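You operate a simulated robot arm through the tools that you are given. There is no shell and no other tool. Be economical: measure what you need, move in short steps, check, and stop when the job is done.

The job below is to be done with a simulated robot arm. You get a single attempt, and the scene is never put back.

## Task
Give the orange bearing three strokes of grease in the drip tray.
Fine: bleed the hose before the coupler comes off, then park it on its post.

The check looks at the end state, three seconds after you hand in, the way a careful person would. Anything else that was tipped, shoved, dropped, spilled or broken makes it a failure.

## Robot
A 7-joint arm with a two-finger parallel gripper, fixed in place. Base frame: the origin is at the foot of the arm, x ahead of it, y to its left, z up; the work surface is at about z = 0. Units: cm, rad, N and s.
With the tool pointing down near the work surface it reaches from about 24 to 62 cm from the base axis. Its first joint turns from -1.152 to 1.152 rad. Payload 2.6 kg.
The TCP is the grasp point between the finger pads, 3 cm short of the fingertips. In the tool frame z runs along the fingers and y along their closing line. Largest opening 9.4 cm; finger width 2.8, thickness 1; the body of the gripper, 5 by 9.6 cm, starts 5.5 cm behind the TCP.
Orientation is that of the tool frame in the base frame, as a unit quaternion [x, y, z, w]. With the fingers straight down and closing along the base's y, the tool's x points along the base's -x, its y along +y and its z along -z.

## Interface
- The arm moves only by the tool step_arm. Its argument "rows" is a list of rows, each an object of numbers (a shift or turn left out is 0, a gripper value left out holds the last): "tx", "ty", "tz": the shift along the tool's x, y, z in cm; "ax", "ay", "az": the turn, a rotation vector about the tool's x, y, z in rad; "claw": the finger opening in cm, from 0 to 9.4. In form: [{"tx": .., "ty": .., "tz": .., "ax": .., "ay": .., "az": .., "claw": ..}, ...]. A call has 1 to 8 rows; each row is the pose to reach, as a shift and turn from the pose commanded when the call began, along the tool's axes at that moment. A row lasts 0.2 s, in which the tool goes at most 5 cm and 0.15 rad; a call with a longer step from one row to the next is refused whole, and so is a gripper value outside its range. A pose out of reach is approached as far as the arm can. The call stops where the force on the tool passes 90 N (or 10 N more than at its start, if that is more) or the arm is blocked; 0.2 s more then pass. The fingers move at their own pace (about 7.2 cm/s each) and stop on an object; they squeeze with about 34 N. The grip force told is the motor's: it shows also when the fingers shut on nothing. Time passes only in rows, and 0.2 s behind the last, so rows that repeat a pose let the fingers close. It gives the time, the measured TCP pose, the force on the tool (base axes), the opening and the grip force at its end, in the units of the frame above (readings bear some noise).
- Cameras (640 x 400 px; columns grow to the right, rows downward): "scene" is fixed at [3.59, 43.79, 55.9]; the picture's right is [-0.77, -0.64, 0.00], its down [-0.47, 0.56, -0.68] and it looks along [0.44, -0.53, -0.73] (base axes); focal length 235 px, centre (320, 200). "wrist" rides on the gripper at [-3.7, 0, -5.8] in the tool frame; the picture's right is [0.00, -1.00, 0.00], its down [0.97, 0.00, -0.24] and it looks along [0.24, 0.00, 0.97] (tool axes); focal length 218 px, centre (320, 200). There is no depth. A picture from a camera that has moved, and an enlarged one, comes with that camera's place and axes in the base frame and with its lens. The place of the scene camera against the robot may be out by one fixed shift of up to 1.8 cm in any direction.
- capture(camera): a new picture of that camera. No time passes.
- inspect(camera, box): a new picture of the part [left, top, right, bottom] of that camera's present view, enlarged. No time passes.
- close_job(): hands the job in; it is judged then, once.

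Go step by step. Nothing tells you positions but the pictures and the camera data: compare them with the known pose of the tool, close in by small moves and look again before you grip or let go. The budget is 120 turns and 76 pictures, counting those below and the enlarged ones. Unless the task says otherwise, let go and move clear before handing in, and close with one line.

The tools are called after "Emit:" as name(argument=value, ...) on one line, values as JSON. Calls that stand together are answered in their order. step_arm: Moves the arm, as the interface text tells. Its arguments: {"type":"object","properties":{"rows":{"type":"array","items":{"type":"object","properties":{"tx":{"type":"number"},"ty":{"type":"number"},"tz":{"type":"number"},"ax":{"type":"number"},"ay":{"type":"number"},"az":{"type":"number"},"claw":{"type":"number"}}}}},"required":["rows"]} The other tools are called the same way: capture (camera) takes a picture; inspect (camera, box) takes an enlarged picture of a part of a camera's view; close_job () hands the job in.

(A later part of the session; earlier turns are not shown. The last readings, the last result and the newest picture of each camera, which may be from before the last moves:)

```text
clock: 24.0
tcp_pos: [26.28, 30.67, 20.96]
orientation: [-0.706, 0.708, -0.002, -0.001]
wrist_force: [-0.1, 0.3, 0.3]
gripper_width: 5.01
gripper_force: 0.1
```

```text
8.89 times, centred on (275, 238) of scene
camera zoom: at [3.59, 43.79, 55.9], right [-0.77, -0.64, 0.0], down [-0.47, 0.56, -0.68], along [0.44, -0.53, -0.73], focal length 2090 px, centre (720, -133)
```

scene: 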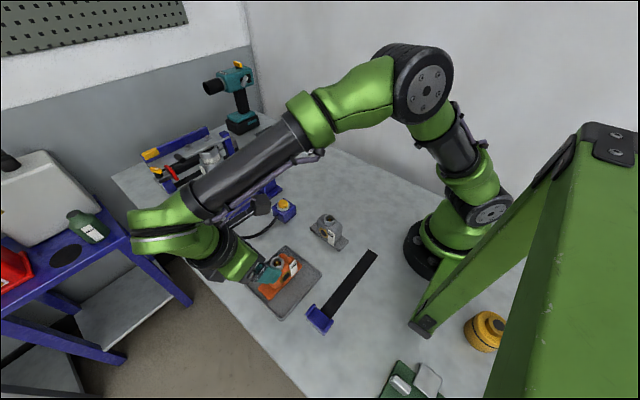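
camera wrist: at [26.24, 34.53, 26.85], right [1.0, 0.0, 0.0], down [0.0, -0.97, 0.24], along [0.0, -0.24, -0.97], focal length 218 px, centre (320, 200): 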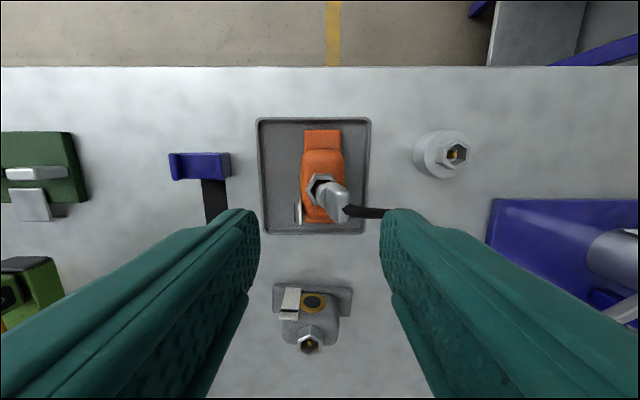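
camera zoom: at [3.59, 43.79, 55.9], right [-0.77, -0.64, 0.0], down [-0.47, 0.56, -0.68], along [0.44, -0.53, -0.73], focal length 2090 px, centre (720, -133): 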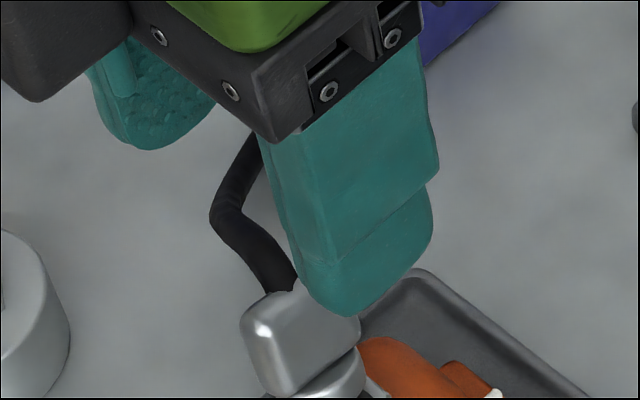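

The coupler did not seat; it leans in the cup toward +x. I'll look closer before re-gripping it.

Emit:
step_arm(rows=[{"tx": 0.5, "ty": -1.3, "tz": 2.5, "claw": 6.5}, {"tx": 0.5, "ty": -1.3, "tz": 5, "claw": 6.5}, {"tx": 0.5, "ty": -1.3, "tz": 5, "claw": 6.5}])

Emit:
capture(camera="wrist")

Emit:
inspect(camera="scene", box=[240, 205, 320, 275])

```text
clock: 24.8
tcp_pos: [27.56, 30.24, 15.85]
orientation: [-0.706, 0.708, -0.001, 0.0]
wrist_force: [-0.1, -0.5, -0.7]
gripper_width: 6.49
gripper_force: 0.0
```

```text
27 pictures are left
camera wrist: at [27.57, 34.04, 21.67], right [1.0, 0.0, 0.0], down [0.0, -0.97, 0.24], along [0.0, -0.24, -0.97], focal length 218 px, centre (320, 200)
```

wrist: 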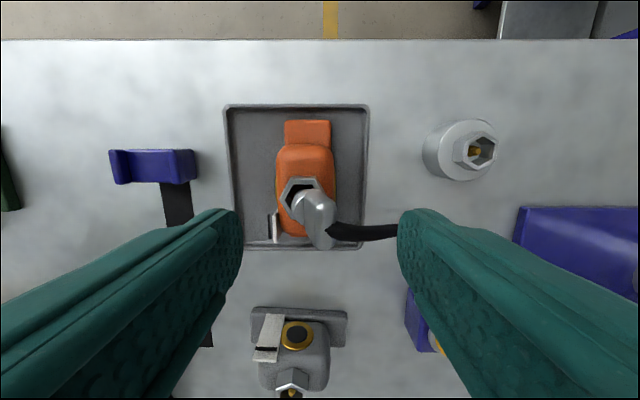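

```text
5.71 times, centred on (280, 240) of scene
camera zoom: at [3.59, 43.79, 55.9], right [-0.77, -0.64, 0.0], down [-0.47, 0.56, -0.68], along [0.44, -0.53, -0.73], focal length 1344 px, centre (549, -29)
```

zoom: 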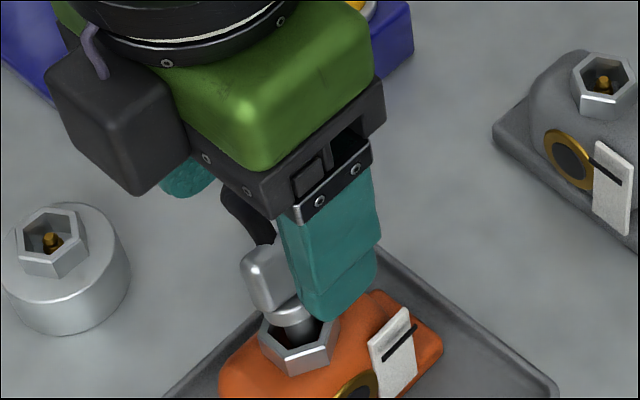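

The head has tipped about 16° toward +x with the hose passing at y≈29.2. I'll straddle it slightly to the +y side, clear of the hose, and close along x so the fingers right it.

Emit:
step_arm(rows=[{"tx": -1.15, "ty": 0.9, "tz": 0}, {"tx": -1.15, "ty": 0.9, "tz": 2}, {"tx": -1.15, "ty": 0.9, "tz": 4.2}, {"tx": -1.15, "ty": 0.9, "tz": 4.2}])

Emit:
capture(camera="wrist")

```text
clock: 25.8
tcp_pos: [26.82, 31.36, 11.87]
orientation: [-0.706, 0.708, -0.001, 0.0]
wrist_force: [-0.1, -0.4, 0.6]
gripper_width: 6.48
gripper_force: 0.1
```

```text
25 pictures are left
camera wrist: at [26.87, 35.18, 17.65], right [1.0, 0.0, 0.0], down [0.0, -0.97, 0.24], along [0.0, -0.24, -0.97], focal length 218 px, centre (320, 200)
```

wrist: 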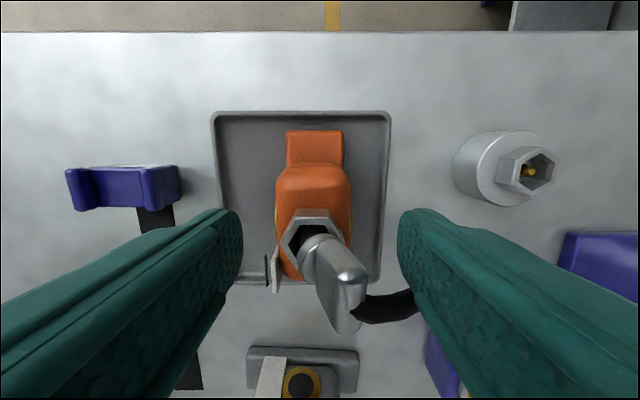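

Emit:
step_arm(rows=[{"ty": 0.2, "tz": 0.2, "claw": 5}, {"ty": 0.2, "tz": 0.2, "claw": 3.5}, {"ty": 0.2, "tz": 0.2, "claw": 1.5}, {"ty": 0.2, "tz": 0.2, "claw": 0}, {"ty": 0.2, "tz": 0.2, "claw": 0}])

Emit:
capture(camera="wrist")

```text
clock: 27.0
tcp_pos: [26.67, 31.44, 11.66]
orientation: [-0.707, 0.708, -0.001, 0.0]
wrist_force: [-0.2, 0.4, 0.1]
gripper_width: 2.11
gripper_force: 34.4
```

```text
24 pictures are left
camera wrist: at [26.67, 35.21, 17.49], right [1.0, 0.0, 0.0], down [0.0, -0.97, 0.24], along [0.0, -0.24, -0.97], focal length 218 px, centre (320, 200)
```

wrist: 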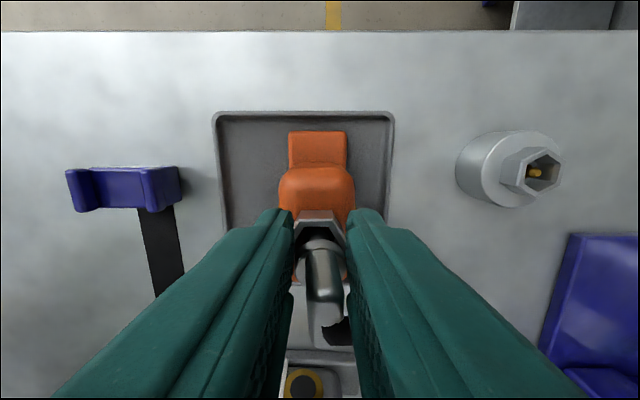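

The grip is flush (2.11 cm), but the neck showing behind the head suggests the coupler is pitched toward −y. I'll lift it clear and look.

Emit:
step_arm(rows=[{"tz": -0.6}, {"tz": -2.0}, {"tz": -4.5}, {"tz": -4.5}])

Emit:
inspect(camera="wrist", box=[250, 140, 410, 360])

Emit:
inspect(camera="scene", box=[240, 205, 310, 275])

```text
clock: 28.0
tcp_pos: [26.75, 31.39, 16.23]
orientation: [-0.707, 0.707, -0.001, 0.0]
wrist_force: [0.2, -0.9, 0.1]
gripper_width: 2.09
gripper_force: 34.2
```

```text
1.82 times, centred on (330, 250) of wrist
camera zoom: at [26.73, 35.12, 22.03], right [1.0, 0.0, 0.0], down [0.0, -0.97, 0.24], along [0.0, -0.24, -0.97], focal length 397 px, centre (302, 109)
```

zoom: 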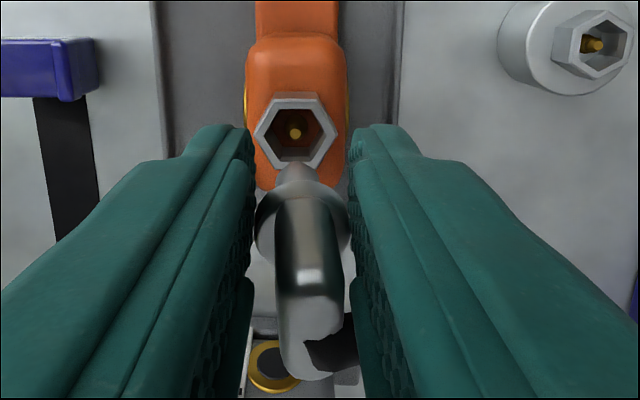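

```text
5.71 times, centred on (275, 240) of scene
camera zoom: at [3.59, 43.79, 55.9], right [-0.77, -0.64, 0.0], down [-0.47, 0.56, -0.68], along [0.44, -0.53, -0.73], focal length 1344 px, centre (577, -29)
```

zoom: 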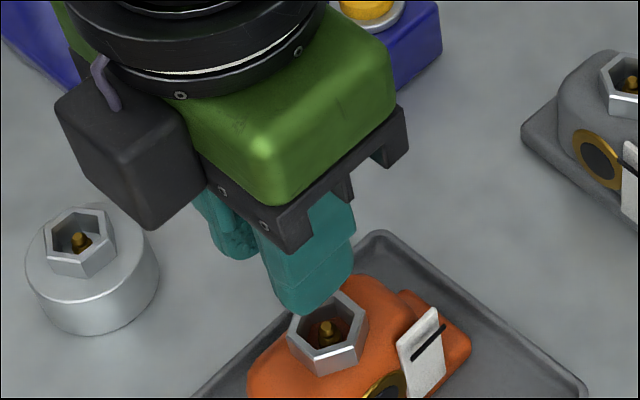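

The coupler is held pitched by roughly 15–20° (nose toward +y). I'll raise it and tilt the hand to bring it upright, then judge from the scene camera.

Emit:
step_arm(rows=[{"tz": -1, "ay": 0.13}, {"tz": -2, "ay": 0.27}, {"tz": -2, "ay": 0.27}])

Emit:
step_arm(rows=[{"ax": 0.039, "az": -0.145}, {"ax": 0.078, "az": -0.289}, {"ax": 0.117, "az": -0.434}, {"ax": 0.156, "az": -0.578}, {"ax": 0.195, "az": -0.723}, {"ax": 0.195, "az": -0.723}])

Emit:
inspect(camera="scene", box=[230, 185, 310, 275])

Emit:
capture(camera="wrist")

```text
clock: 28.8
tcp_pos: [26.41, 31.21, 18.2]
orientation: [-0.7, 0.701, -0.096, -0.095]
wrist_force: [-0.2, 0.0, -0.7]
gripper_width: 2.07
gripper_force: 33.8
```

```text
clock: 30.2
tcp_pos: [26.7, 31.32, 18.1]
orientation: [0.908, -0.396, 0.123, 0.056]
wrist_force: [0.3, 0.3, 0.0]
gripper_width: 2.07
gripper_force: 34.3
```

```text
4.44 times, centred on (270, 230) of scene
camera zoom: at [3.59, 43.79, 55.9], right [-0.77, -0.64, 0.0], down [-0.47, 0.56, -0.68], along [0.44, -0.53, -0.73], focal length 1045 px, centre (542, 67)
```

zoom: 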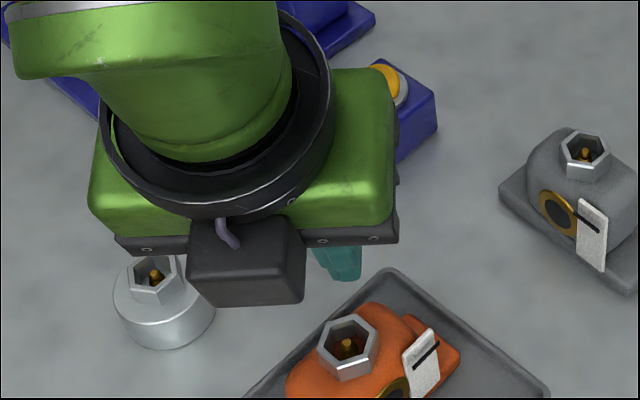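

```text
20 pictures are left
camera wrist: at [23.08, 35.26, 22.78], right [0.73, 0.68, 0.0], down [0.6, -0.64, 0.49], along [0.33, -0.36, -0.87], focal length 218 px, centre (320, 200)
```

wrist: 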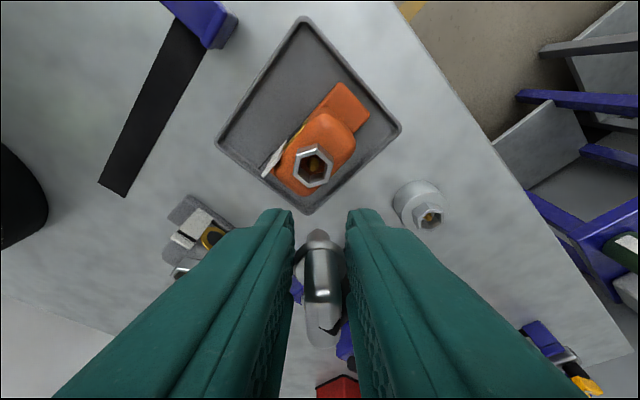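

I'm now yawed so the hose can lead toward its block, with the cup visible at about (26.4, 30.8). I'll lower the nose into the cup gently.

Emit:
step_arm(rows=[{"tx": -1.18, "ty": 0.48, "tz": -0.32}, {"tx": -2.1, "ty": 0.48, "tz": 3}, {"tx": -2.6, "ty": 0.48, "tz": 4.9}, {"tx": -2.8, "ty": 0.48, "tz": 5.6}, {"tx": -2.8, "ty": 0.48, "tz": 5.6}])

Emit:
capture(camera="wrist")

```text
clock: 31.4
tcp_pos: [25.36, 31.88, 11.74]
orientation: [0.908, -0.396, 0.123, 0.057]
wrist_force: [-0.2, -0.7, -1.0]
gripper_width: 2.07
gripper_force: 34.6
```

```text
19 pictures are left
camera wrist: at [21.82, 35.79, 16.48], right [0.73, 0.68, 0.0], down [0.59, -0.64, 0.49], along [0.33, -0.36, -0.87], focal length 218 px, centre (320, 200)
```

wrist: 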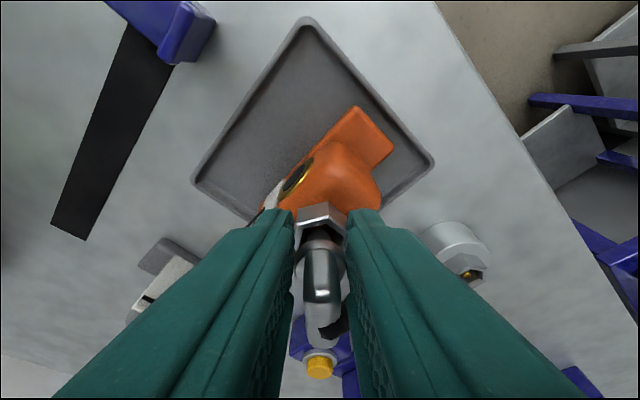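

Emit:
step_arm(rows=[{"tx": -0.1, "tz": 0.35}, {"tx": -0.2, "tz": 0.7}])

```text
clock: 32.0
tcp_pos: [25.24, 31.94, 11.39]
orientation: [0.908, -0.396, 0.123, 0.055]
wrist_force: [-0.7, 0.1, 5.6]
gripper_width: 2.06
gripper_force: 34.1
```

Emit:
step_arm(rows=[{"tx": -0.08, "tz": 0.3}, {"tx": -0.12, "tz": 0.45}])

Emit:
inspect(camera="wrist", box=[250, 160, 390, 360])

```text
clock: 32.6
tcp_pos: [25.35, 32.06, 11.23]
orientation: [0.907, -0.398, 0.125, 0.053]
wrist_force: [-14.0, -12.8, 66.3]
gripper_width: 2.07
gripper_force: 34.0
```

```text
2.00 times, centred on (320, 260) of wrist
camera zoom: at [21.83, 35.87, 15.87], right [0.74, 0.68, 0.0], down [0.59, -0.64, 0.49], along [0.34, -0.36, -0.87], focal length 436 px, centre (320, 80)
```

zoom: 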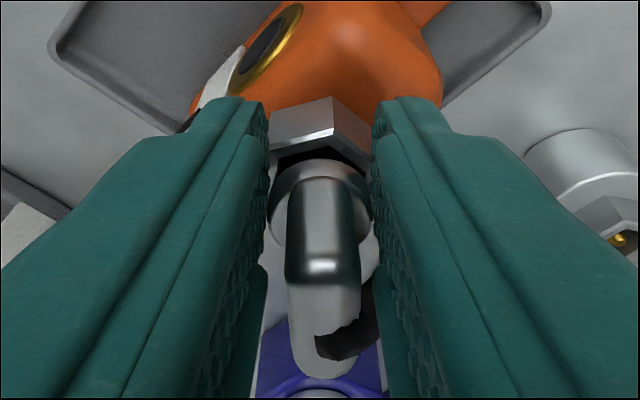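

It's hard contact, probably the fingertips on the hex rim rather than the coupler bottoming out. I'll relax, release and see how it stands, then re-grip higher.

Emit:
step_arm(rows=[{"tx": 0.1, "tz": -0.4}, {"tx": 0.1, "tz": -0.4, "claw": 4}, {"tx": 0.1, "tz": -0.4, "claw": 5.5}, {"tz": -1.5, "claw": 5.5}, {"tz": -4, "claw": 5.5}, {"tz": -4, "claw": 5.5}])

Emit:
capture(camera="wrist")

```text
clock: 34.0
tcp_pos: [24.64, 32.65, 14.71]
orientation: [0.908, -0.396, 0.123, 0.056]
wrist_force: [-0.7, -0.4, 0.1]
gripper_width: 5.5
gripper_force: 0.1
```

```text
17 pictures are left
camera wrist: at [21.18, 36.54, 19.3], right [0.73, 0.68, -0.01], down [0.59, -0.64, 0.49], along [0.33, -0.36, -0.87], focal length 218 px, centre (320, 200)
```

wrist: 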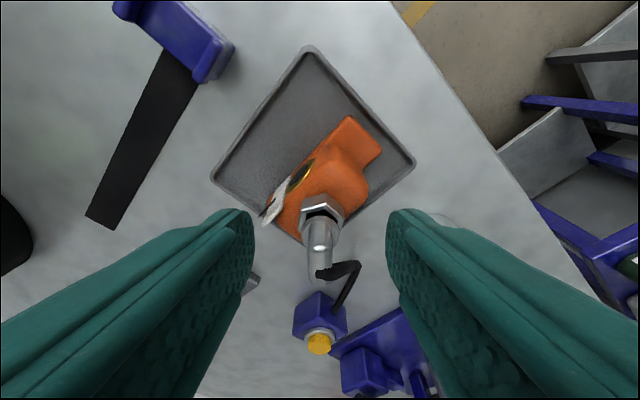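

It now stands nearly upright with the hose leading toward its block. I'll bring the hand vertical above it and check before re-gripping higher on the head.

Emit:
step_arm(rows=[{"tx": 0.7, "tz": -1.6, "ay": -0.1}, {"tx": 1.8, "tz": -1.2, "ay": -0.2}, {"tx": 2.74, "tz": -0.6, "ay": -0.27}, {"tx": 2.74, "tz": -0.6, "ay": -0.27}])

Emit:
capture(camera="wrist")

```text
clock: 35.0
tcp_pos: [26.15, 30.97, 15.92]
orientation: [0.917, -0.4, -0.001, 0.002]
wrist_force: [-0.3, -0.3, -0.7]
gripper_width: 5.49
gripper_force: 0.1
```

```text
16 pictures are left
camera wrist: at [23.77, 33.67, 21.78], right [0.73, 0.68, 0.0], down [0.66, -0.71, 0.24], along [0.16, -0.18, -0.97], focal length 218 px, centre (320, 200)
```

wrist: 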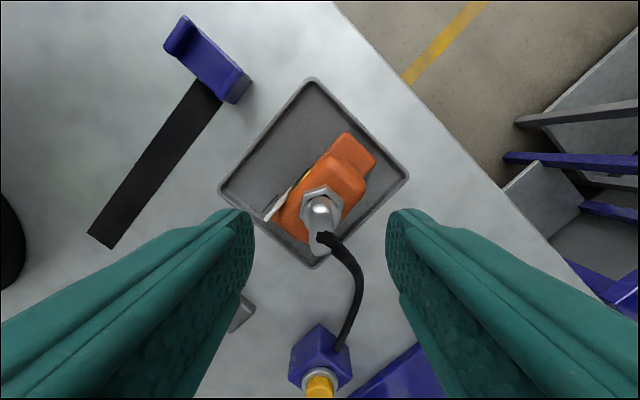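

The view now matches the upright reference on the post. I'll descend to TCP z≈12.8, close, and press down.

Emit:
step_arm(rows=[{"tz": 1.5}, {"tz": 3.1}, {"tz": 3.1, "claw": 3.5}, {"tz": 3.1, "claw": 1}, {"tz": 3.1, "claw": 0}, {"tz": 3.1, "claw": 0}])

Emit:
inspect(camera="wrist", box=[250, 150, 390, 350])

```text
clock: 36.4
tcp_pos: [26.24, 30.8, 12.77]
orientation: [0.916, -0.4, -0.002, 0.003]
wrist_force: [-0.3, 0.7, 0.3]
gripper_width: 1.08
gripper_force: 34.2
```

```text
2.00 times, centred on (320, 250) of wrist
camera zoom: at [23.74, 33.75, 18.61], right [0.73, 0.68, 0.0], down [0.66, -0.71, 0.24], along [0.16, -0.18, -0.97], focal length 436 px, centre (320, 100)
```

zoom: 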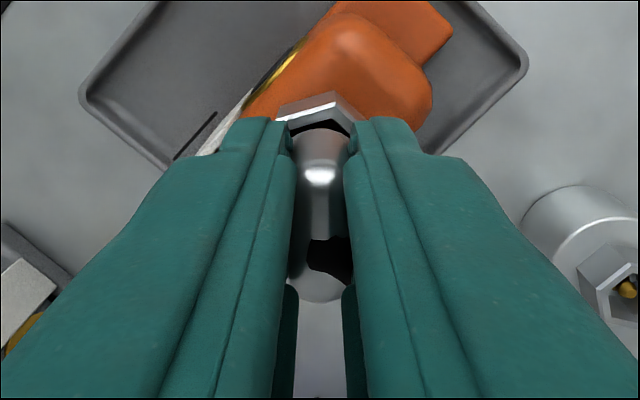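

It's gripped on the head proper (1.08 cm; earlier the pads were on the round neck). Pressing down now.

Emit:
step_arm(rows=[{"tz": 0.2}, {"tz": 0.4}])

Emit:
step_arm(rows=[{"tz": 0.2}, {"tz": 0.4}])

```text
clock: 37.0
tcp_pos: [26.34, 31.0, 12.54]
orientation: [0.916, -0.4, -0.001, 0.0]
wrist_force: [-5.5, -3.0, 24.4]
gripper_width: 1.11
gripper_force: 33.5
```

```text
clock: 37.6
tcp_pos: [26.19, 30.98, 12.48]
orientation: [0.915, -0.402, 0.001, -0.001]
wrist_force: [-16.7, -17.6, 78.3]
gripper_width: 1.11
gripper_force: 33.7
```

Emit:
step_arm(rows=[{"tz": -0.4}, {"tz": -0.55}, {"tz": -0.55, "claw": 3.5}, {"tz": -0.55, "claw": 5}, {"tz": -3, "claw": 5}, {"tz": -6, "claw": 5}, {"tz": -8, "claw": 5}])

Emit:
capture(camera="wrist")

```text
clock: 39.2
tcp_pos: [26.23, 30.82, 20.21]
orientation: [0.917, -0.4, -0.001, 0.002]
wrist_force: [0.0, -0.5, -0.5]
gripper_width: 5.0
gripper_force: 0.1
```

```text
14 pictures are left
camera wrist: at [23.82, 33.66, 25.93], right [0.73, 0.68, -0.01], down [0.66, -0.71, 0.24], along [0.16, -0.18, -0.97], focal length 218 px, centre (320, 200)
```

wrist: 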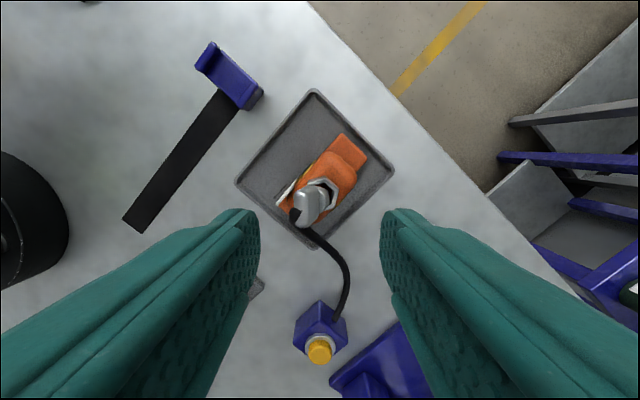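

It fell over sideways again on release, so it isn't latched yet. One enlarged look to plan the re-grip.

Emit:
inspect(camera="wrist", box=[260, 150, 380, 250])

```text
4.00 times, centred on (320, 200) of wrist
camera zoom: at [23.82, 33.66, 25.93], right [0.73, 0.68, -0.01], down [0.66, -0.71, 0.24], along [0.16, -0.18, -0.97], focal length 873 px, centre (320, 200)
```

zoom: 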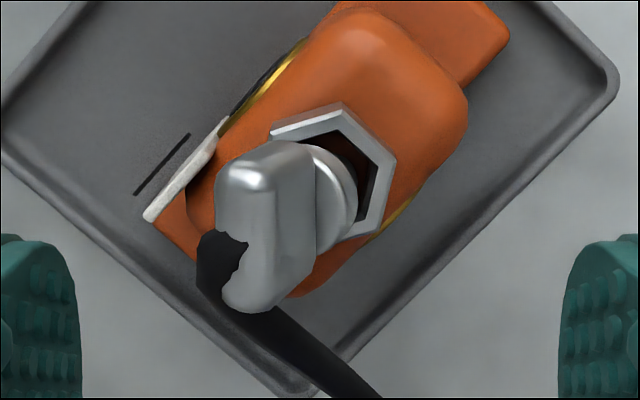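

Emit:
step_arm(rows=[{"tx": -0.5, "ty": -0.13, "tz": 3.5, "claw": 6.5}, {"tx": -0.5, "ty": -0.13, "tz": 7.4, "claw": 6.5}, {"tx": -0.5, "ty": -0.13, "tz": 7.4, "claw": 4.5}, {"tx": -0.5, "ty": -0.13, "tz": 7.4, "claw": 3}, {"tx": -0.5, "ty": -0.13, "tz": 7.4, "claw": 1.5}, {"tx": -0.5, "ty": -0.13, "tz": 7.4, "claw": 0}, {"tx": -0.5, "ty": -0.13, "tz": 7.4, "claw": 0}])

Emit:
step_arm(rows=[{"tz": -0.5}, {"tz": -2}, {"tz": -4}, {"tz": -4}])

Emit:
inspect(camera="wrist", box=[250, 140, 390, 340])

```text
clock: 40.8
tcp_pos: [25.93, 31.38, 12.88]
orientation: [0.916, -0.401, -0.001, 0.002]
wrist_force: [0.1, 0.0, 0.2]
gripper_width: 1.09
gripper_force: 34.4
```

```text
clock: 41.8
tcp_pos: [26.07, 31.39, 16.73]
orientation: [0.916, -0.4, -0.001, 0.002]
wrist_force: [-0.6, 1.1, -0.5]
gripper_width: 1.1
gripper_force: 34.2
```

```text
2.00 times, centred on (320, 240) of wrist
camera zoom: at [23.54, 34.27, 22.55], right [0.73, 0.68, 0.0], down [0.66, -0.71, 0.24], along [0.16, -0.18, -0.97], focal length 436 px, centre (320, 120)
```

zoom: 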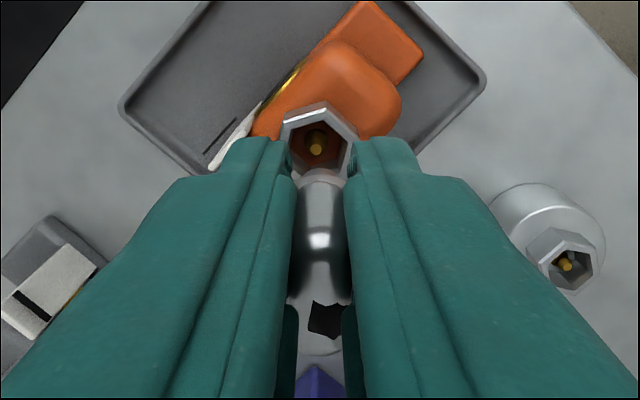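

The coupler is now held by the head flats, only about 6° off in pitch. I'll correct that, centre it on the nipple, and lower it in.

Emit:
step_arm(rows=[{"tx": -0.2, "ty": 0.1, "ay": 0.1}, {"tx": -0.2, "ty": 0.1, "ay": 0.1}])

Emit:
step_arm(rows=[{"tx": -0.15, "tz": 1.5}, {"tx": -0.3, "tz": 3.0}, {"tx": -0.36, "tz": 3.6}, {"tx": -0.39, "tz": 3.9}])

Emit:
step_arm(rows=[{"tx": -0.02, "tz": 0.2}, {"tx": -0.04, "tz": 0.4}])

```text
clock: 42.4
tcp_pos: [25.97, 31.47, 16.69]
orientation: [0.915, -0.4, 0.046, 0.023]
wrist_force: [0.3, 0.2, -0.9]
gripper_width: 1.13
gripper_force: 34.3
```

```text
clock: 43.4
tcp_pos: [25.85, 31.3, 12.7]
orientation: [0.916, -0.398, 0.045, 0.023]
wrist_force: [-0.6, 1.1, -0.4]
gripper_width: 1.12
gripper_force: 34.2
```

```text
clock: 44.0
tcp_pos: [25.88, 31.48, 12.67]
orientation: [0.915, -0.4, 0.046, 0.021]
wrist_force: [-6.6, -6.6, 29.3]
gripper_width: 1.15
gripper_force: 33.6
```

Emit:
step_arm(rows=[{"tz": 0.2}, {"tz": 0.4}, {"tz": 0.4}])

Emit:
step_arm(rows=[{"tz": -0.4}, {"tz": -0.8}, {"tz": -1.0}, {"tz": -1.2}])

```text
clock: 44.8
tcp_pos: [26.02, 31.46, 12.5]
orientation: [0.915, -0.401, 0.047, 0.019]
wrist_force: [-15.5, -14.6, 71.7]
gripper_width: 1.12
gripper_force: 33.7
```

```text
clock: 45.8
tcp_pos: [25.85, 31.48, 12.98]
orientation: [0.915, -0.4, 0.045, 0.025]
wrist_force: [-0.5, 0.3, -1.2]
gripper_width: 1.09
gripper_force: 34.1
```

It lifts freely, so it's not latched yet. I'll press lightly again and search around for the seat, watching for a drop in z.

Emit:
step_arm(rows=[{"tx": -0.07, "tz": 0.65}, {"tx": 0.23, "tz": 0.65}, {"tx": 0.23, "tz": 0.65}])

Emit:
step_arm(rows=[{"tx": -0.3}, {"tx": -0.6}, {"tx": -0.6}])

Emit:
step_arm(rows=[{"tx": 0.3, "ty": 0.3}, {"tx": 0.3, "ty": 0.3}])

Emit:
step_arm(rows=[{"ty": -0.3}, {"ty": -0.6}, {"ty": -0.6}])

```text
clock: 46.6
tcp_pos: [26.0, 31.46, 12.52]
orientation: [0.916, -0.398, 0.046, 0.02]
wrist_force: [-6.8, 5.1, 17.5]
gripper_width: 1.1
gripper_force: 34.1
```

```text
clock: 47.4
tcp_pos: [25.77, 31.58, 12.47]
orientation: [0.914, -0.402, 0.048, 0.021]
wrist_force: [-0.6, -18.9, 40.1]
gripper_width: 1.16
gripper_force: 33.7
```

```text
clock: 48.0
tcp_pos: [25.74, 31.48, 12.45]
orientation: [0.916, -0.398, 0.046, 0.018]
wrist_force: [7.5, 4.4, 23.2]
gripper_width: 1.1
gripper_force: 33.8
```

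```text
clock: 48.8
tcp_pos: [25.98, 31.65, 12.4]
orientation: [0.915, -0.4, 0.045, 0.022]
wrist_force: [-10.3, -8.2, 34.7]
gripper_width: 1.14
gripper_force: 34.2
```

Lateral force pushes back both ways, so the nose is captured and centred. I'll recentre, unload almost fully, open, and back off along the tool axis as on the earlier release where it stayed upright.

Emit:
step_arm(rows=[{"tx": 0.05, "ty": 0.35}, {"tx": 0.05, "ty": 0.35, "tz": -0.2}, {"tx": 0.05, "ty": 0.35, "tz": -0.2}])

```text
clock: 49.6
tcp_pos: [25.72, 31.35, 12.71]
orientation: [0.915, -0.4, 0.044, 0.024]
wrist_force: [0.3, 0.7, -0.4]
gripper_width: 1.09
gripper_force: 33.7
```

Emit:
step_arm(rows=[{"tz": 0.2}, {"tz": 0.2, "claw": 1.8}, {"tz": 0.2, "claw": 2.5}, {"tz": 0.2, "claw": 4}, {"tz": 0.2, "claw": 5}, {"tz": -2, "claw": 5}, {"tz": -4, "claw": 5}])

Emit:
inspect(camera="wrist", box=[250, 140, 390, 300])

```text
clock: 51.2
tcp_pos: [25.73, 31.78, 16.68]
orientation: [0.915, -0.4, 0.045, 0.022]
wrist_force: [0.2, 0.0, -0.2]
gripper_width: 5.0
gripper_force: 0.0
```

```text
2.50 times, centred on (320, 220) of wrist
camera zoom: at [22.75, 34.96, 22.11], right [0.73, 0.68, -0.01], down [0.64, -0.69, 0.34], along [0.22, -0.25, -0.94], focal length 546 px, centre (320, 150)
```

zoom: 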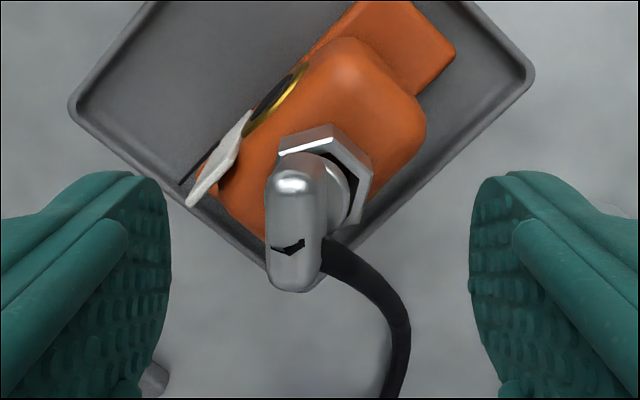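

It now leans only about 10°, still not locked. I'll re-grip, align the yaw with the hex (30°), press, and sweep the pitch while captured, then do a lift test.

Emit:
step_arm(rows=[{"tz": 2, "claw": 5}, {"tz": 4.0, "claw": 5}, {"tz": 4.0, "claw": 3}, {"tz": 4.0, "claw": 1}, {"tz": 4.0, "claw": 0}, {"tz": 4.0, "claw": 0}])

Emit:
step_arm(rows=[{"ty": -0.1, "az": 0.1}, {"ty": -0.2, "az": 0.2}, {"ty": -0.2, "az": 0.2, "tz": 0.25}, {"ty": -0.2, "az": 0.2, "tz": 0.45}])

Emit:
step_arm(rows=[{"ay": 0.05, "tx": -0.26, "tz": 0.05}, {"ay": 0.1, "tx": -0.52, "tz": 0.1}, {"ay": 0.1, "tx": -0.52, "tz": 0.2}])

Emit:
step_arm(rows=[{"ay": -0.05, "tx": 0.26, "tz": -0.05}, {"ay": -0.1, "tx": 0.52, "tz": -0.1}, {"ay": -0.15, "tx": 0.78, "tz": -0.15}, {"ay": -0.2, "tx": 1.04, "tz": -0.1}, {"ay": -0.25, "tx": 1.3, "tz": -0.1}])

```text
clock: 52.6
tcp_pos: [25.79, 31.48, 12.69]
orientation: [0.916, -0.399, 0.044, 0.022]
wrist_force: [0.5, 0.5, 0.4]
gripper_width: 1.09
gripper_force: 33.5
```

```text
clock: 53.6
tcp_pos: [25.97, 31.6, 12.42]
orientation: [0.87, -0.491, 0.048, 0.015]
wrist_force: [-7.5, -7.3, 36.9]
gripper_width: 1.12
gripper_force: 34.0
```

```text
clock: 54.4
tcp_pos: [25.78, 32.04, 12.37]
orientation: [0.867, -0.488, 0.091, 0.039]
wrist_force: [-7.3, -3.1, 47.8]
gripper_width: 1.08
gripper_force: 34.2
```

```text
clock: 55.6
tcp_pos: [26.42, 30.95, 12.63]
orientation: [0.872, -0.489, -0.018, -0.023]
wrist_force: [-3.6, -7.9, 45.4]
gripper_width: 1.09
gripper_force: 34.2
```

No further drop: it sits at full depth and is captured sideways, so the lean is play in the cup with the hose pulling. I'll set it vertical, unload, and release as gently as I can.

Emit:
step_arm(rows=[{"ay": 0.05, "tx": -0.26, "tz": 0.0}, {"ay": 0.07, "tx": -0.36, "tz": -0.2}, {"ay": 0.07, "tx": -0.36, "tz": -0.3}])

```text
clock: 56.4
tcp_pos: [26.15, 31.14, 12.59]
orientation: [0.872, -0.489, 0.012, -0.001]
wrist_force: [3.5, 5.0, 7.4]
gripper_width: 1.13
gripper_force: 34.5
```

Emit:
step_arm(rows=[{"ty": -0.15, "tx": -0.05}, {"ty": -0.15, "tx": -0.05}])

```text
clock: 57.0
tcp_pos: [26.22, 31.2, 12.55]
orientation: [0.872, -0.489, 0.011, -0.001]
wrist_force: [-0.8, -1.4, 2.6]
gripper_width: 1.11
gripper_force: 34.6
```

Nearly no load now (2.6 N). Releasing and retreating.

Emit:
step_arm(rows=[{"claw": 1.6}, {"claw": 2.2}, {"claw": 3.2}, {"claw": 4.5}, {"claw": 5, "tz": -1.5}, {"claw": 5, "tz": -4}, {"claw": 5, "tz": -4}])

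Emit:
inspect(camera="wrist", box=[250, 140, 390, 300])

```text
clock: 58.6
tcp_pos: [26.25, 31.24, 16.69]
orientation: [0.872, -0.489, 0.012, -0.002]
wrist_force: [0.7, -0.2, 0.6]
gripper_width: 4.97
gripper_force: 0.0
```

```text
2.50 times, centred on (320, 220) of wrist
camera zoom: at [24.13, 34.51, 22.4], right [0.85, 0.52, 0.01], down [0.5, -0.83, 0.26], along [0.15, -0.21, -0.97], focal length 546 px, centre (320, 150)
```

zoom: 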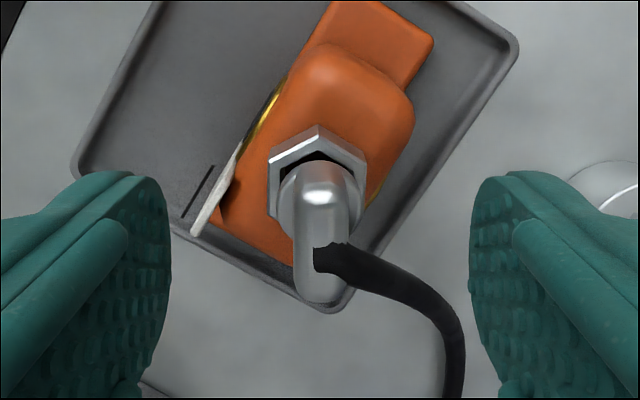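

The coupler now stands upright, nested in the cup just as it did on the post. Next I'll rise and go over the pump lever's handle, turning the tool so the fingers close along x.

Emit:
step_arm(rows=[{"tz": -4}, {"tx": 1.5, "ty": -1.8, "tz": -7.5, "az": 0.05}, {"tx": 4.5, "ty": -5.2, "tz": -7.5, "az": 0.14}, {"tx": 7.6, "ty": -8.8, "tz": -7.5, "az": 0.24}, {"tx": 10.7, "ty": -12.4, "tz": -7.5, "az": 0.34}, {"tx": 13.8, "ty": -16, "tz": -7.5, "az": 0.44}, {"tx": 16.87, "ty": -19.56, "tz": -7.5, "az": 0.52}, {"tx": 16.87, "ty": -19.56, "tz": -7.5, "az": 0.52}])

Emit:
capture(camera="wrist")

```text
clock: 60.4
tcp_pos: [51.38, 27.33, 24.54]
orientation: [0.718, -0.696, 0.011, -0.004]
wrist_force: [0.1, 0.2, 0.0]
gripper_width: 5.0
gripper_force: 0.1
```

```text
9 pictures are left
camera wrist: at [51.09, 31.21, 30.21], right [1.0, 0.03, 0.02], down [0.03, -0.97, 0.25], along [0.03, -0.25, -0.97], focal length 218 px, centre (320, 200)
```

wrist: 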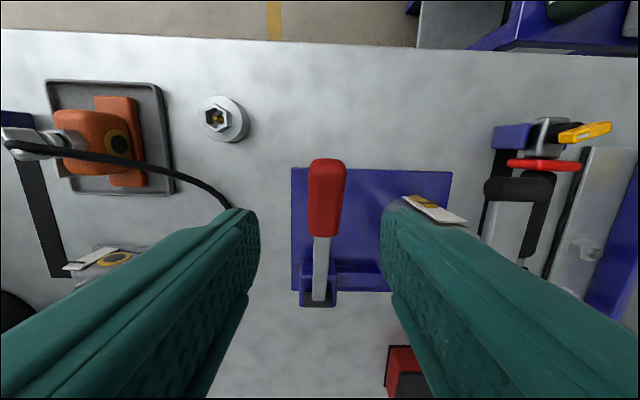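

The handle is centred at about (51.9, 27.5, 16) and is 2.6 cm wide. I'll come down around it and grip.

Emit:
step_arm(rows=[{"ty": -0.45, "tz": 4, "claw": 4.6}, {"ty": -0.45, "tz": 7, "claw": 4.6}, {"ty": -0.45, "tz": 8.4, "claw": 4.6}, {"ty": -0.45, "tz": 8.4, "claw": 2}, {"ty": -0.45, "tz": 8.4, "claw": 0}, {"ty": -0.45, "tz": 8.4, "claw": 0}])

```text
clock: 61.8
tcp_pos: [52.03, 27.21, 16.11]
orientation: [0.717, -0.697, 0.008, -0.002]
wrist_force: [-27.2, -6.7, -3.0]
gripper_width: 3.0
gripper_force: 45.1
```

Gripped at 3.0 cm with some sideways load. I'll ease that and begin the downstroke along the lever's arc.

Emit:
step_arm(rows=[{"ty": 0.25}, {"ty": 0.25, "tx": -0.45, "tz": 0.8}, {"ty": 0.25, "tx": -0.8, "tz": 1.45}])

```text
clock: 62.6
tcp_pos: [52.04, 27.81, 14.92]
orientation: [0.716, -0.697, 0.013, -0.007]
wrist_force: [-11.9, -6.8, 6.0]
gripper_width: 3.02
gripper_force: 45.1
```

Emit:
step_arm(rows=[{"ty": 0.1, "tx": -0.65, "tz": 1.35}, {"ty": 0.12, "tx": -1.2, "tz": 2.9}, {"ty": 0.12, "tx": -1.6, "tz": 4.3}])

```text
clock: 63.4
tcp_pos: [52.02, 29.34, 10.64]
orientation: [0.716, -0.698, 0.015, -0.006]
wrist_force: [9.3, -6.2, 9.9]
gripper_width: 3.04
gripper_force: 44.7
```

Emit:
step_arm(rows=[{"tx": -0.3, "tz": 1.0}, {"tx": -0.55, "tz": 2.0}, {"tx": -0.75, "tz": 3.0}])

```text
clock: 64.2
tcp_pos: [51.95, 30.03, 8.6]
orientation: [0.713, -0.701, 0.011, -0.008]
wrist_force: [-31.1, -40.7, 65.7]
gripper_width: 2.67
gripper_force: 44.5
```

The lever meets its lower stop at z≈8.6, which makes the first downstroke complete. Raising it back to the top.

Emit:
step_arm(rows=[{"tx": 0.4, "tz": -1.5}, {"tx": 0.75, "tz": -3.0}, {"tx": 1.15, "tz": -4.4}, {"tx": 1.7, "tz": -5.95}, {"tx": 2.35, "tz": -7.3}, {"tx": 3.2, "tz": -8.9}, {"tx": 3.2, "tz": -8.9}])

Emit:
capture(camera="scene")

```text
clock: 65.8
tcp_pos: [51.99, 26.9, 16.49]
orientation: [0.717, -0.696, 0.014, -0.007]
wrist_force: [32.7, 9.6, -3.5]
gripper_width: 2.65
gripper_force: 45.5
```

```text
8 pictures are left
```

scene: 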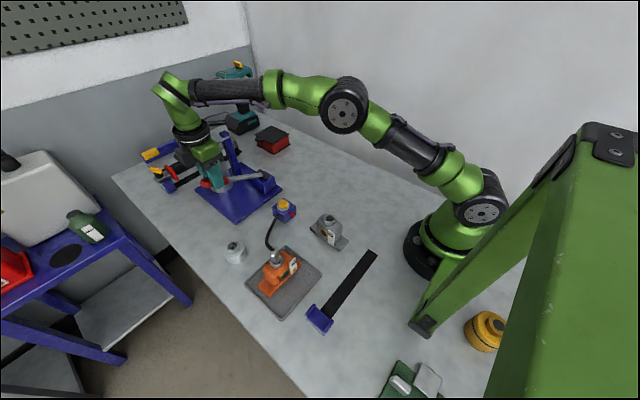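

Emit:
inspect(camera="scene", box=[245, 235, 325, 300])

```text
6.15 times, centred on (285, 268) of scene
camera zoom: at [3.6, 43.78, 55.89], right [-0.77, -0.64, 0.0], down [-0.47, 0.56, -0.68], along [0.44, -0.53, -0.73], focal length 1447 px, centre (535, -215)
```

zoom: 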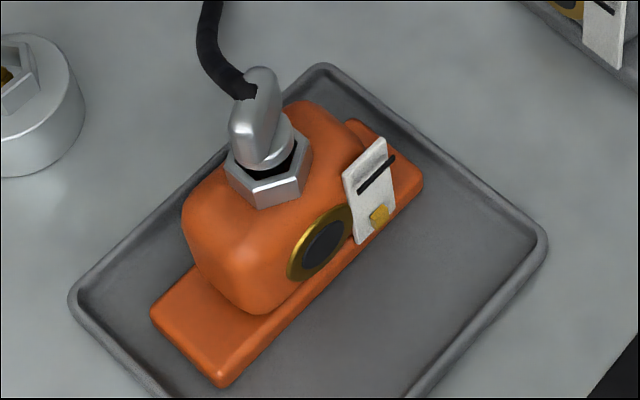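

The gauge tag on the orange bearing now shows a yellow block: the first stroke went in with no spill. Second stroke now.

Emit:
step_arm(rows=[{"ty": -0.15, "tx": -0.5, "tz": 0.9}, {"ty": -0.1, "tx": -0.95, "tz": 1.8}, {"tx": -1.55, "tz": 3.1}, {"tx": -2.1, "tz": 4.6}, {"tx": -2.5, "tz": 6.0}, {"tx": -2.85, "tz": 7.2}, {"tx": -3.1, "tz": 8.2}, {"tx": -3.3, "tz": 9.1}])

Emit:
step_arm(rows=[{"tx": 0.45, "tz": -1.6}, {"tx": 0.85, "tz": -3.1}, {"tx": 1.25, "tz": -4.5}, {"tx": 1.8, "tz": -6.05}, {"tx": 2.45, "tz": -7.4}, {"tx": 3.3, "tz": -9.1}, {"tx": 3.3, "tz": -9.1}])

Emit:
inspect(camera="scene", box=[245, 235, 325, 300])

```text
clock: 67.6
tcp_pos: [51.89, 30.38, 8.43]
orientation: [0.714, -0.7, 0.011, -0.011]
wrist_force: [-37.0, -41.7, 70.4]
gripper_width: 2.65
gripper_force: 44.8
```

```text
clock: 69.2
tcp_pos: [51.9, 26.94, 16.38]
orientation: [0.717, -0.697, 0.015, -0.006]
wrist_force: [35.4, 5.3, -5.0]
gripper_width: 2.66
gripper_force: 44.8
```

```text
6.15 times, centred on (285, 268) of scene
camera zoom: at [3.6, 43.78, 55.89], right [-0.77, -0.64, 0.0], down [-0.47, 0.56, -0.68], along [0.44, -0.53, -0.73], focal length 1447 px, centre (535, -215)
```

zoom: 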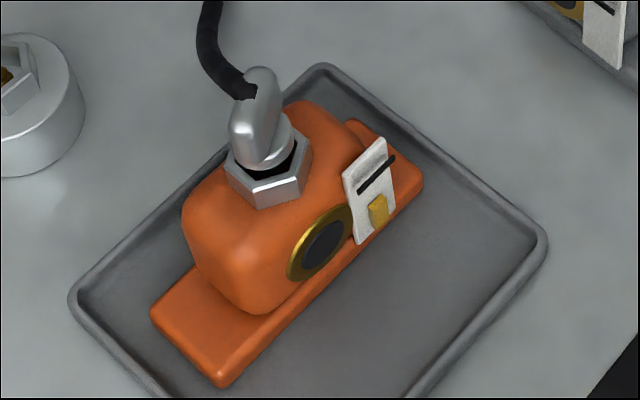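

The gauge rose a second step. Third and last stroke, then I bring the lever back up.

Emit:
step_arm(rows=[{"ty": -0.15, "tx": -0.5, "tz": 0.9}, {"ty": -0.1, "tx": -0.95, "tz": 1.8}, {"tx": -1.55, "tz": 3.1}, {"tx": -2.1, "tz": 4.6}, {"tx": -2.5, "tz": 6.0}, {"tx": -2.85, "tz": 7.2}, {"tx": -3.1, "tz": 8.2}, {"tx": -3.3, "tz": 9.1}])

Emit:
step_arm(rows=[{"tx": 0.45, "tz": -1.6}, {"tx": 0.85, "tz": -3.1}, {"tx": 1.25, "tz": -4.5}, {"tx": 1.8, "tz": -6.05}, {"tx": 2.45, "tz": -7.4}, {"tx": 3.3, "tz": -9.1}, {"tx": 3.3, "tz": -9.1}])

Emit:
inspect(camera="scene", box=[245, 235, 325, 300])

```text
clock: 71.0
tcp_pos: [51.97, 30.15, 8.76]
orientation: [0.71, -0.704, 0.01, -0.007]
wrist_force: [-6.4, -4.3, 12.8]
gripper_width: 2.58
gripper_force: 44.7
stopped in row 8: the force on the tool passed its limit (the readings are from after the stop); the commanded pose is now the measured one
```

```text
clock: 72.6
tcp_pos: [51.87, 26.5, 17.35]
orientation: [0.712, -0.702, 0.016, -0.004]
wrist_force: [34.9, 4.6, -26.7]
gripper_width: 2.64
gripper_force: 45.1
```

```text
6.15 times, centred on (285, 268) of scene
camera zoom: at [3.62, 43.79, 55.88], right [-0.77, -0.64, 0.0], down [-0.47, 0.56, -0.68], along [0.44, -0.53, -0.73], focal length 1447 px, centre (535, -215)
```

zoom: 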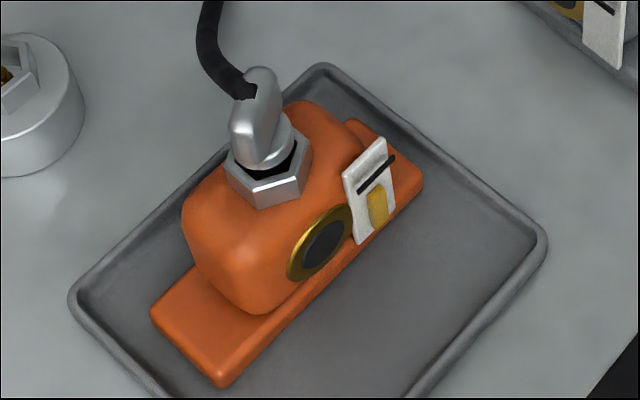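

All three strokes show on the gauge. I'll unload and let go of the lever, then rise clear.

Emit:
step_arm(rows=[{"tx": -0.3, "tz": 0.8, "ty": -0.2}, {"tx": -0.3, "tz": 0.8, "ty": -0.2, "claw": 4.6}, {"tx": -0.3, "tz": 0.8, "ty": -0.2, "claw": 4.6}, {"tx": -0.3, "tz": -2, "claw": 4.6}, {"tx": -0.3, "tz": -6, "claw": 4.6}])

```text
clock: 73.8
tcp_pos: [51.66, 27.04, 23.69]
orientation: [0.713, -0.701, 0.012, -0.007]
wrist_force: [-0.3, -0.3, -0.4]
gripper_width: 4.62
gripper_force: 0.0
```

Emit:
step_arm(rows=[{"tx": 2.6, "ty": 3.0, "claw": 0}, {"tx": 5.3, "ty": 6, "claw": 0}, {"tx": 7.9, "ty": 9, "tz": 0.5, "claw": 0}, {"tx": 10.6, "ty": 12, "tz": 3, "claw": 0}, {"tx": 10.6, "ty": 12, "tz": 7, "claw": 0}, {"tx": 10.6, "ty": 12, "tz": 10, "claw": 0}, {"tx": 10.6, "ty": 12, "tz": 10, "claw": 0}])

Emit:
inspect(camera="scene", box=[195, 130, 345, 270])

```text
clock: 75.4
tcp_pos: [39.83, 16.45, 13.44]
orientation: [0.713, -0.701, 0.01, -0.007]
wrist_force: [-0.1, 0.0, 1.0]
gripper_width: 0.0
gripper_force: 32.9
```

```text
2.86 times, centred on (270, 200) of scene
camera zoom: at [3.59, 43.78, 55.9], right [-0.77, -0.64, 0.0], down [-0.47, 0.56, -0.68], along [0.44, -0.53, -0.73], focal length 672 px, centre (463, 200)
```

zoom: 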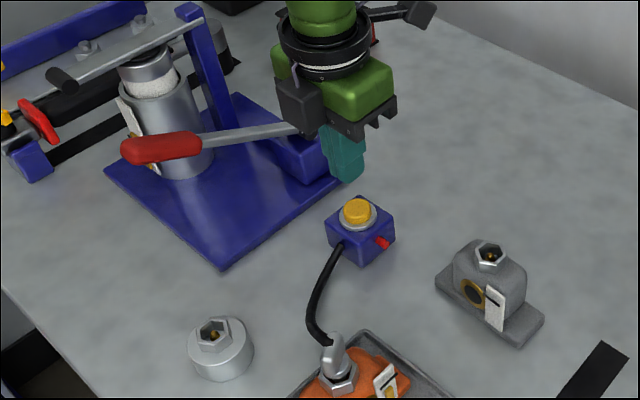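

The red pin on the block shows the hose is pressurised. I'll press the yellow button with the closed fingertips.

Emit:
step_arm(rows=[{"tx": 0.2, "tz": 3}, {"tx": 0.2, "tz": 4.8}, {"tx": 0.2, "tz": 5.4}])

Emit:
step_arm(rows=[{"tz": 0.3}, {"tz": 0.6}, {"tz": 0.6}])

```text
clock: 76.2
tcp_pos: [40.2, 16.06, 7.96]
orientation: [0.713, -0.702, 0.011, -0.008]
wrist_force: [-2.6, -0.1, 4.5]
gripper_width: 0.0
gripper_force: 33.0
```

```text
clock: 77.0
tcp_pos: [40.17, 16.18, 7.86]
orientation: [0.711, -0.703, 0.011, -0.011]
wrist_force: [-23.2, -5.4, 59.6]
gripper_width: 0.01
gripper_force: 33.2
```

Emit:
step_arm(rows=[{"tz": 0.1}, {"tz": 0.1}, {"tz": 0.1}, {"tz": 0.1}, {"tz": 0.1}, {"tz": 0.1}, {"tz": 0.1}, {"tz": 0.1}])

Emit:
step_arm(rows=[{"tz": -0.5}, {"tz": -2}, {"tz": -5}, {"tz": -9}])

Emit:
inspect(camera="scene", box=[225, 180, 325, 290])

```text
clock: 78.8
tcp_pos: [40.41, 16.27, 7.79]
orientation: [0.712, -0.702, 0.014, -0.011]
wrist_force: [-20.9, 1.4, 67.2]
gripper_width: 0.0
gripper_force: 33.3
```

```text
clock: 79.8
tcp_pos: [40.17, 16.09, 16.19]
orientation: [0.712, -0.702, 0.011, -0.007]
wrist_force: [-0.5, -0.3, 0.3]
gripper_width: 0.01
gripper_force: 33.0
```

```text
3.64 times, centred on (275, 235) of scene
camera zoom: at [3.59, 43.79, 55.9], right [-0.77, -0.64, 0.0], down [-0.47, 0.56, -0.68], along [0.44, -0.53, -0.73], focal length 855 px, centre (484, 73)
```

zoom: 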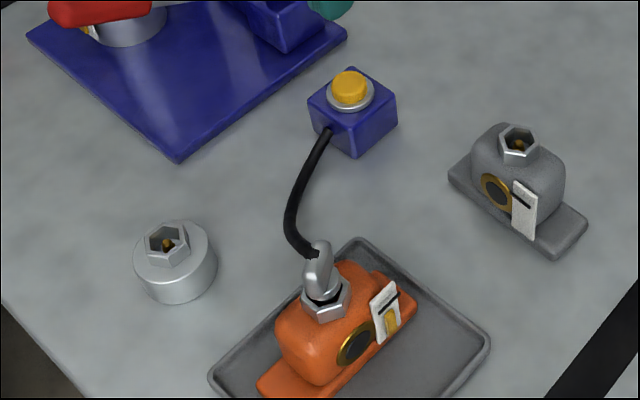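

The pin is in again, so the hose is bled, and the coupler still stands. I'll return above it in the same pose I released it from.

Emit:
step_arm(rows=[{"tz": -3.5, "claw": 5}, {"tx": -3.8, "ty": 3.4, "tz": -3.5, "az": -0.13, "claw": 5}, {"tx": -7.6, "ty": 6.9, "tz": -3.5, "az": -0.27, "claw": 5}, {"tx": -11.4, "ty": 10.3, "tz": -3.5, "az": -0.4, "claw": 5}, {"tx": -15.3, "ty": 13.74, "tz": -3.5, "az": -0.534, "claw": 5}, {"tx": -15.3, "ty": 13.74, "tz": -3.5, "az": -0.534, "claw": 5}])

```text
refused: row 2 steps farther than a row can; nothing moved
```

Emit:
step_arm(rows=[{"tz": -3.5, "claw": 5}, {"tx": -3.0, "ty": 2.7, "tz": -3.5, "az": -0.1, "claw": 5}, {"tx": -6.1, "ty": 5.4, "tz": -3.5, "az": -0.2, "claw": 5}, {"tx": -9.2, "ty": 8.2, "tz": -3.5, "az": -0.32, "claw": 5}, {"tx": -12.3, "ty": 11, "tz": -3.5, "az": -0.43, "claw": 5}, {"tx": -15.3, "ty": 13.74, "tz": -3.5, "az": -0.534, "claw": 5}, {"tx": -15.3, "ty": 13.74, "tz": -3.5, "az": -0.534, "claw": 5}])

```text
clock: 81.4
tcp_pos: [25.86, 31.28, 19.32]
orientation: [0.873, -0.487, 0.012, -0.004]
wrist_force: [-0.2, -0.5, -0.8]
gripper_width: 5.0
gripper_force: 0.0
```

Emit:
step_arm(rows=[{"tx": 0.14, "ty": -0.14, "tz": 3.4}, {"tx": 0.14, "ty": -0.14, "tz": 6.65}, {"tx": 0.14, "ty": -0.14, "tz": 6.65}])

Emit:
step_arm(rows=[{"claw": 3}, {"claw": 1.5}, {"claw": 0}, {"claw": 0}])

```text
clock: 82.2
tcp_pos: [26.32, 31.22, 12.55]
orientation: [0.872, -0.488, 0.012, -0.004]
wrist_force: [0.2, -0.4, 0.0]
gripper_width: 5.01
gripper_force: 0.1
```

```text
clock: 83.2
tcp_pos: [26.21, 31.22, 12.54]
orientation: [0.872, -0.489, 0.012, -0.005]
wrist_force: [-2.2, 1.8, 5.3]
gripper_width: 1.09
gripper_force: 34.4
```

Gripped with little side load. Lifting straight off.

Emit:
step_arm(rows=[{"tz": -0.5}, {"tz": -1.2}, {"tz": -2.5}, {"tz": -4.5}])

```text
clock: 84.2
tcp_pos: [26.15, 31.11, 17.2]
orientation: [0.872, -0.489, 0.012, -0.002]
wrist_force: [-0.8, 0.7, -0.8]
gripper_width: 1.11
gripper_force: 34.1
```

Emit:
step_arm(rows=[{"tx": 0.9, "ty": -2.7, "az": 0.11}, {"tx": 1.75, "ty": -5.4, "az": 0.22}, {"tx": 2.6, "ty": -8.1, "az": 0.33}, {"tx": 3.5, "ty": -10.9, "az": 0.44}, {"tx": 4.38, "ty": -13.58, "az": 0.545, "tz": 1}, {"tx": 4.38, "ty": -13.58, "az": 0.545, "tz": 2.8}, {"tx": 4.38, "ty": -13.58, "az": 0.545, "tz": 2.8}])

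Emit:
inspect(camera="wrist", box=[250, 140, 390, 340])

```text
clock: 85.8
tcp_pos: [40.18, 34.58, 14.65]
orientation: [0.709, -0.705, 0.01, -0.007]
wrist_force: [0.3, 0.5, -1.3]
gripper_width: 1.09
gripper_force: 34.3
```

```text
2.00 times, centred on (320, 240) of wrist
camera zoom: at [39.96, 38.38, 20.38], right [1.0, 0.0, 0.03], down [0.0, -0.97, 0.25], along [0.03, -0.25, -0.97], focal length 436 px, centre (320, 120)
```

zoom: 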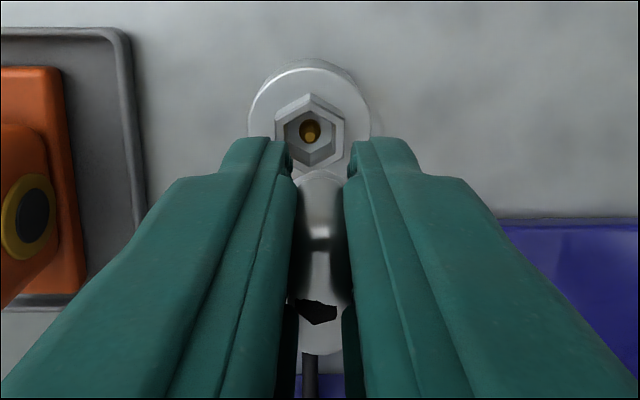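

The post nipple is at about (40.05, 33.72). I'll align the coupler's axis over it and lower most of the way.

Emit:
step_arm(rows=[{"tx": 0.27, "ty": 0.1}, {"tx": 0.27, "ty": 0.15, "tz": 2.5}, {"tx": 0.27, "ty": 0.2, "tz": 4.5}, {"tx": 0.27, "ty": 0.21, "tz": 5.2}, {"tx": 0.27, "ty": 0.22, "tz": 5.5}])

Emit:
step_arm(rows=[{"tz": 0.15}, {"tz": 0.35}])

```text
clock: 87.0
tcp_pos: [40.05, 34.38, 9.33]
orientation: [0.709, -0.705, 0.01, -0.01]
wrist_force: [-0.3, 5.4, 4.6]
gripper_width: 1.11
gripper_force: 33.8
```

```text
clock: 87.6
tcp_pos: [40.05, 34.35, 9.05]
orientation: [0.709, -0.705, 0.011, -0.008]
wrist_force: [-0.7, 12.4, 4.2]
gripper_width: 1.1
gripper_force: 33.7
```

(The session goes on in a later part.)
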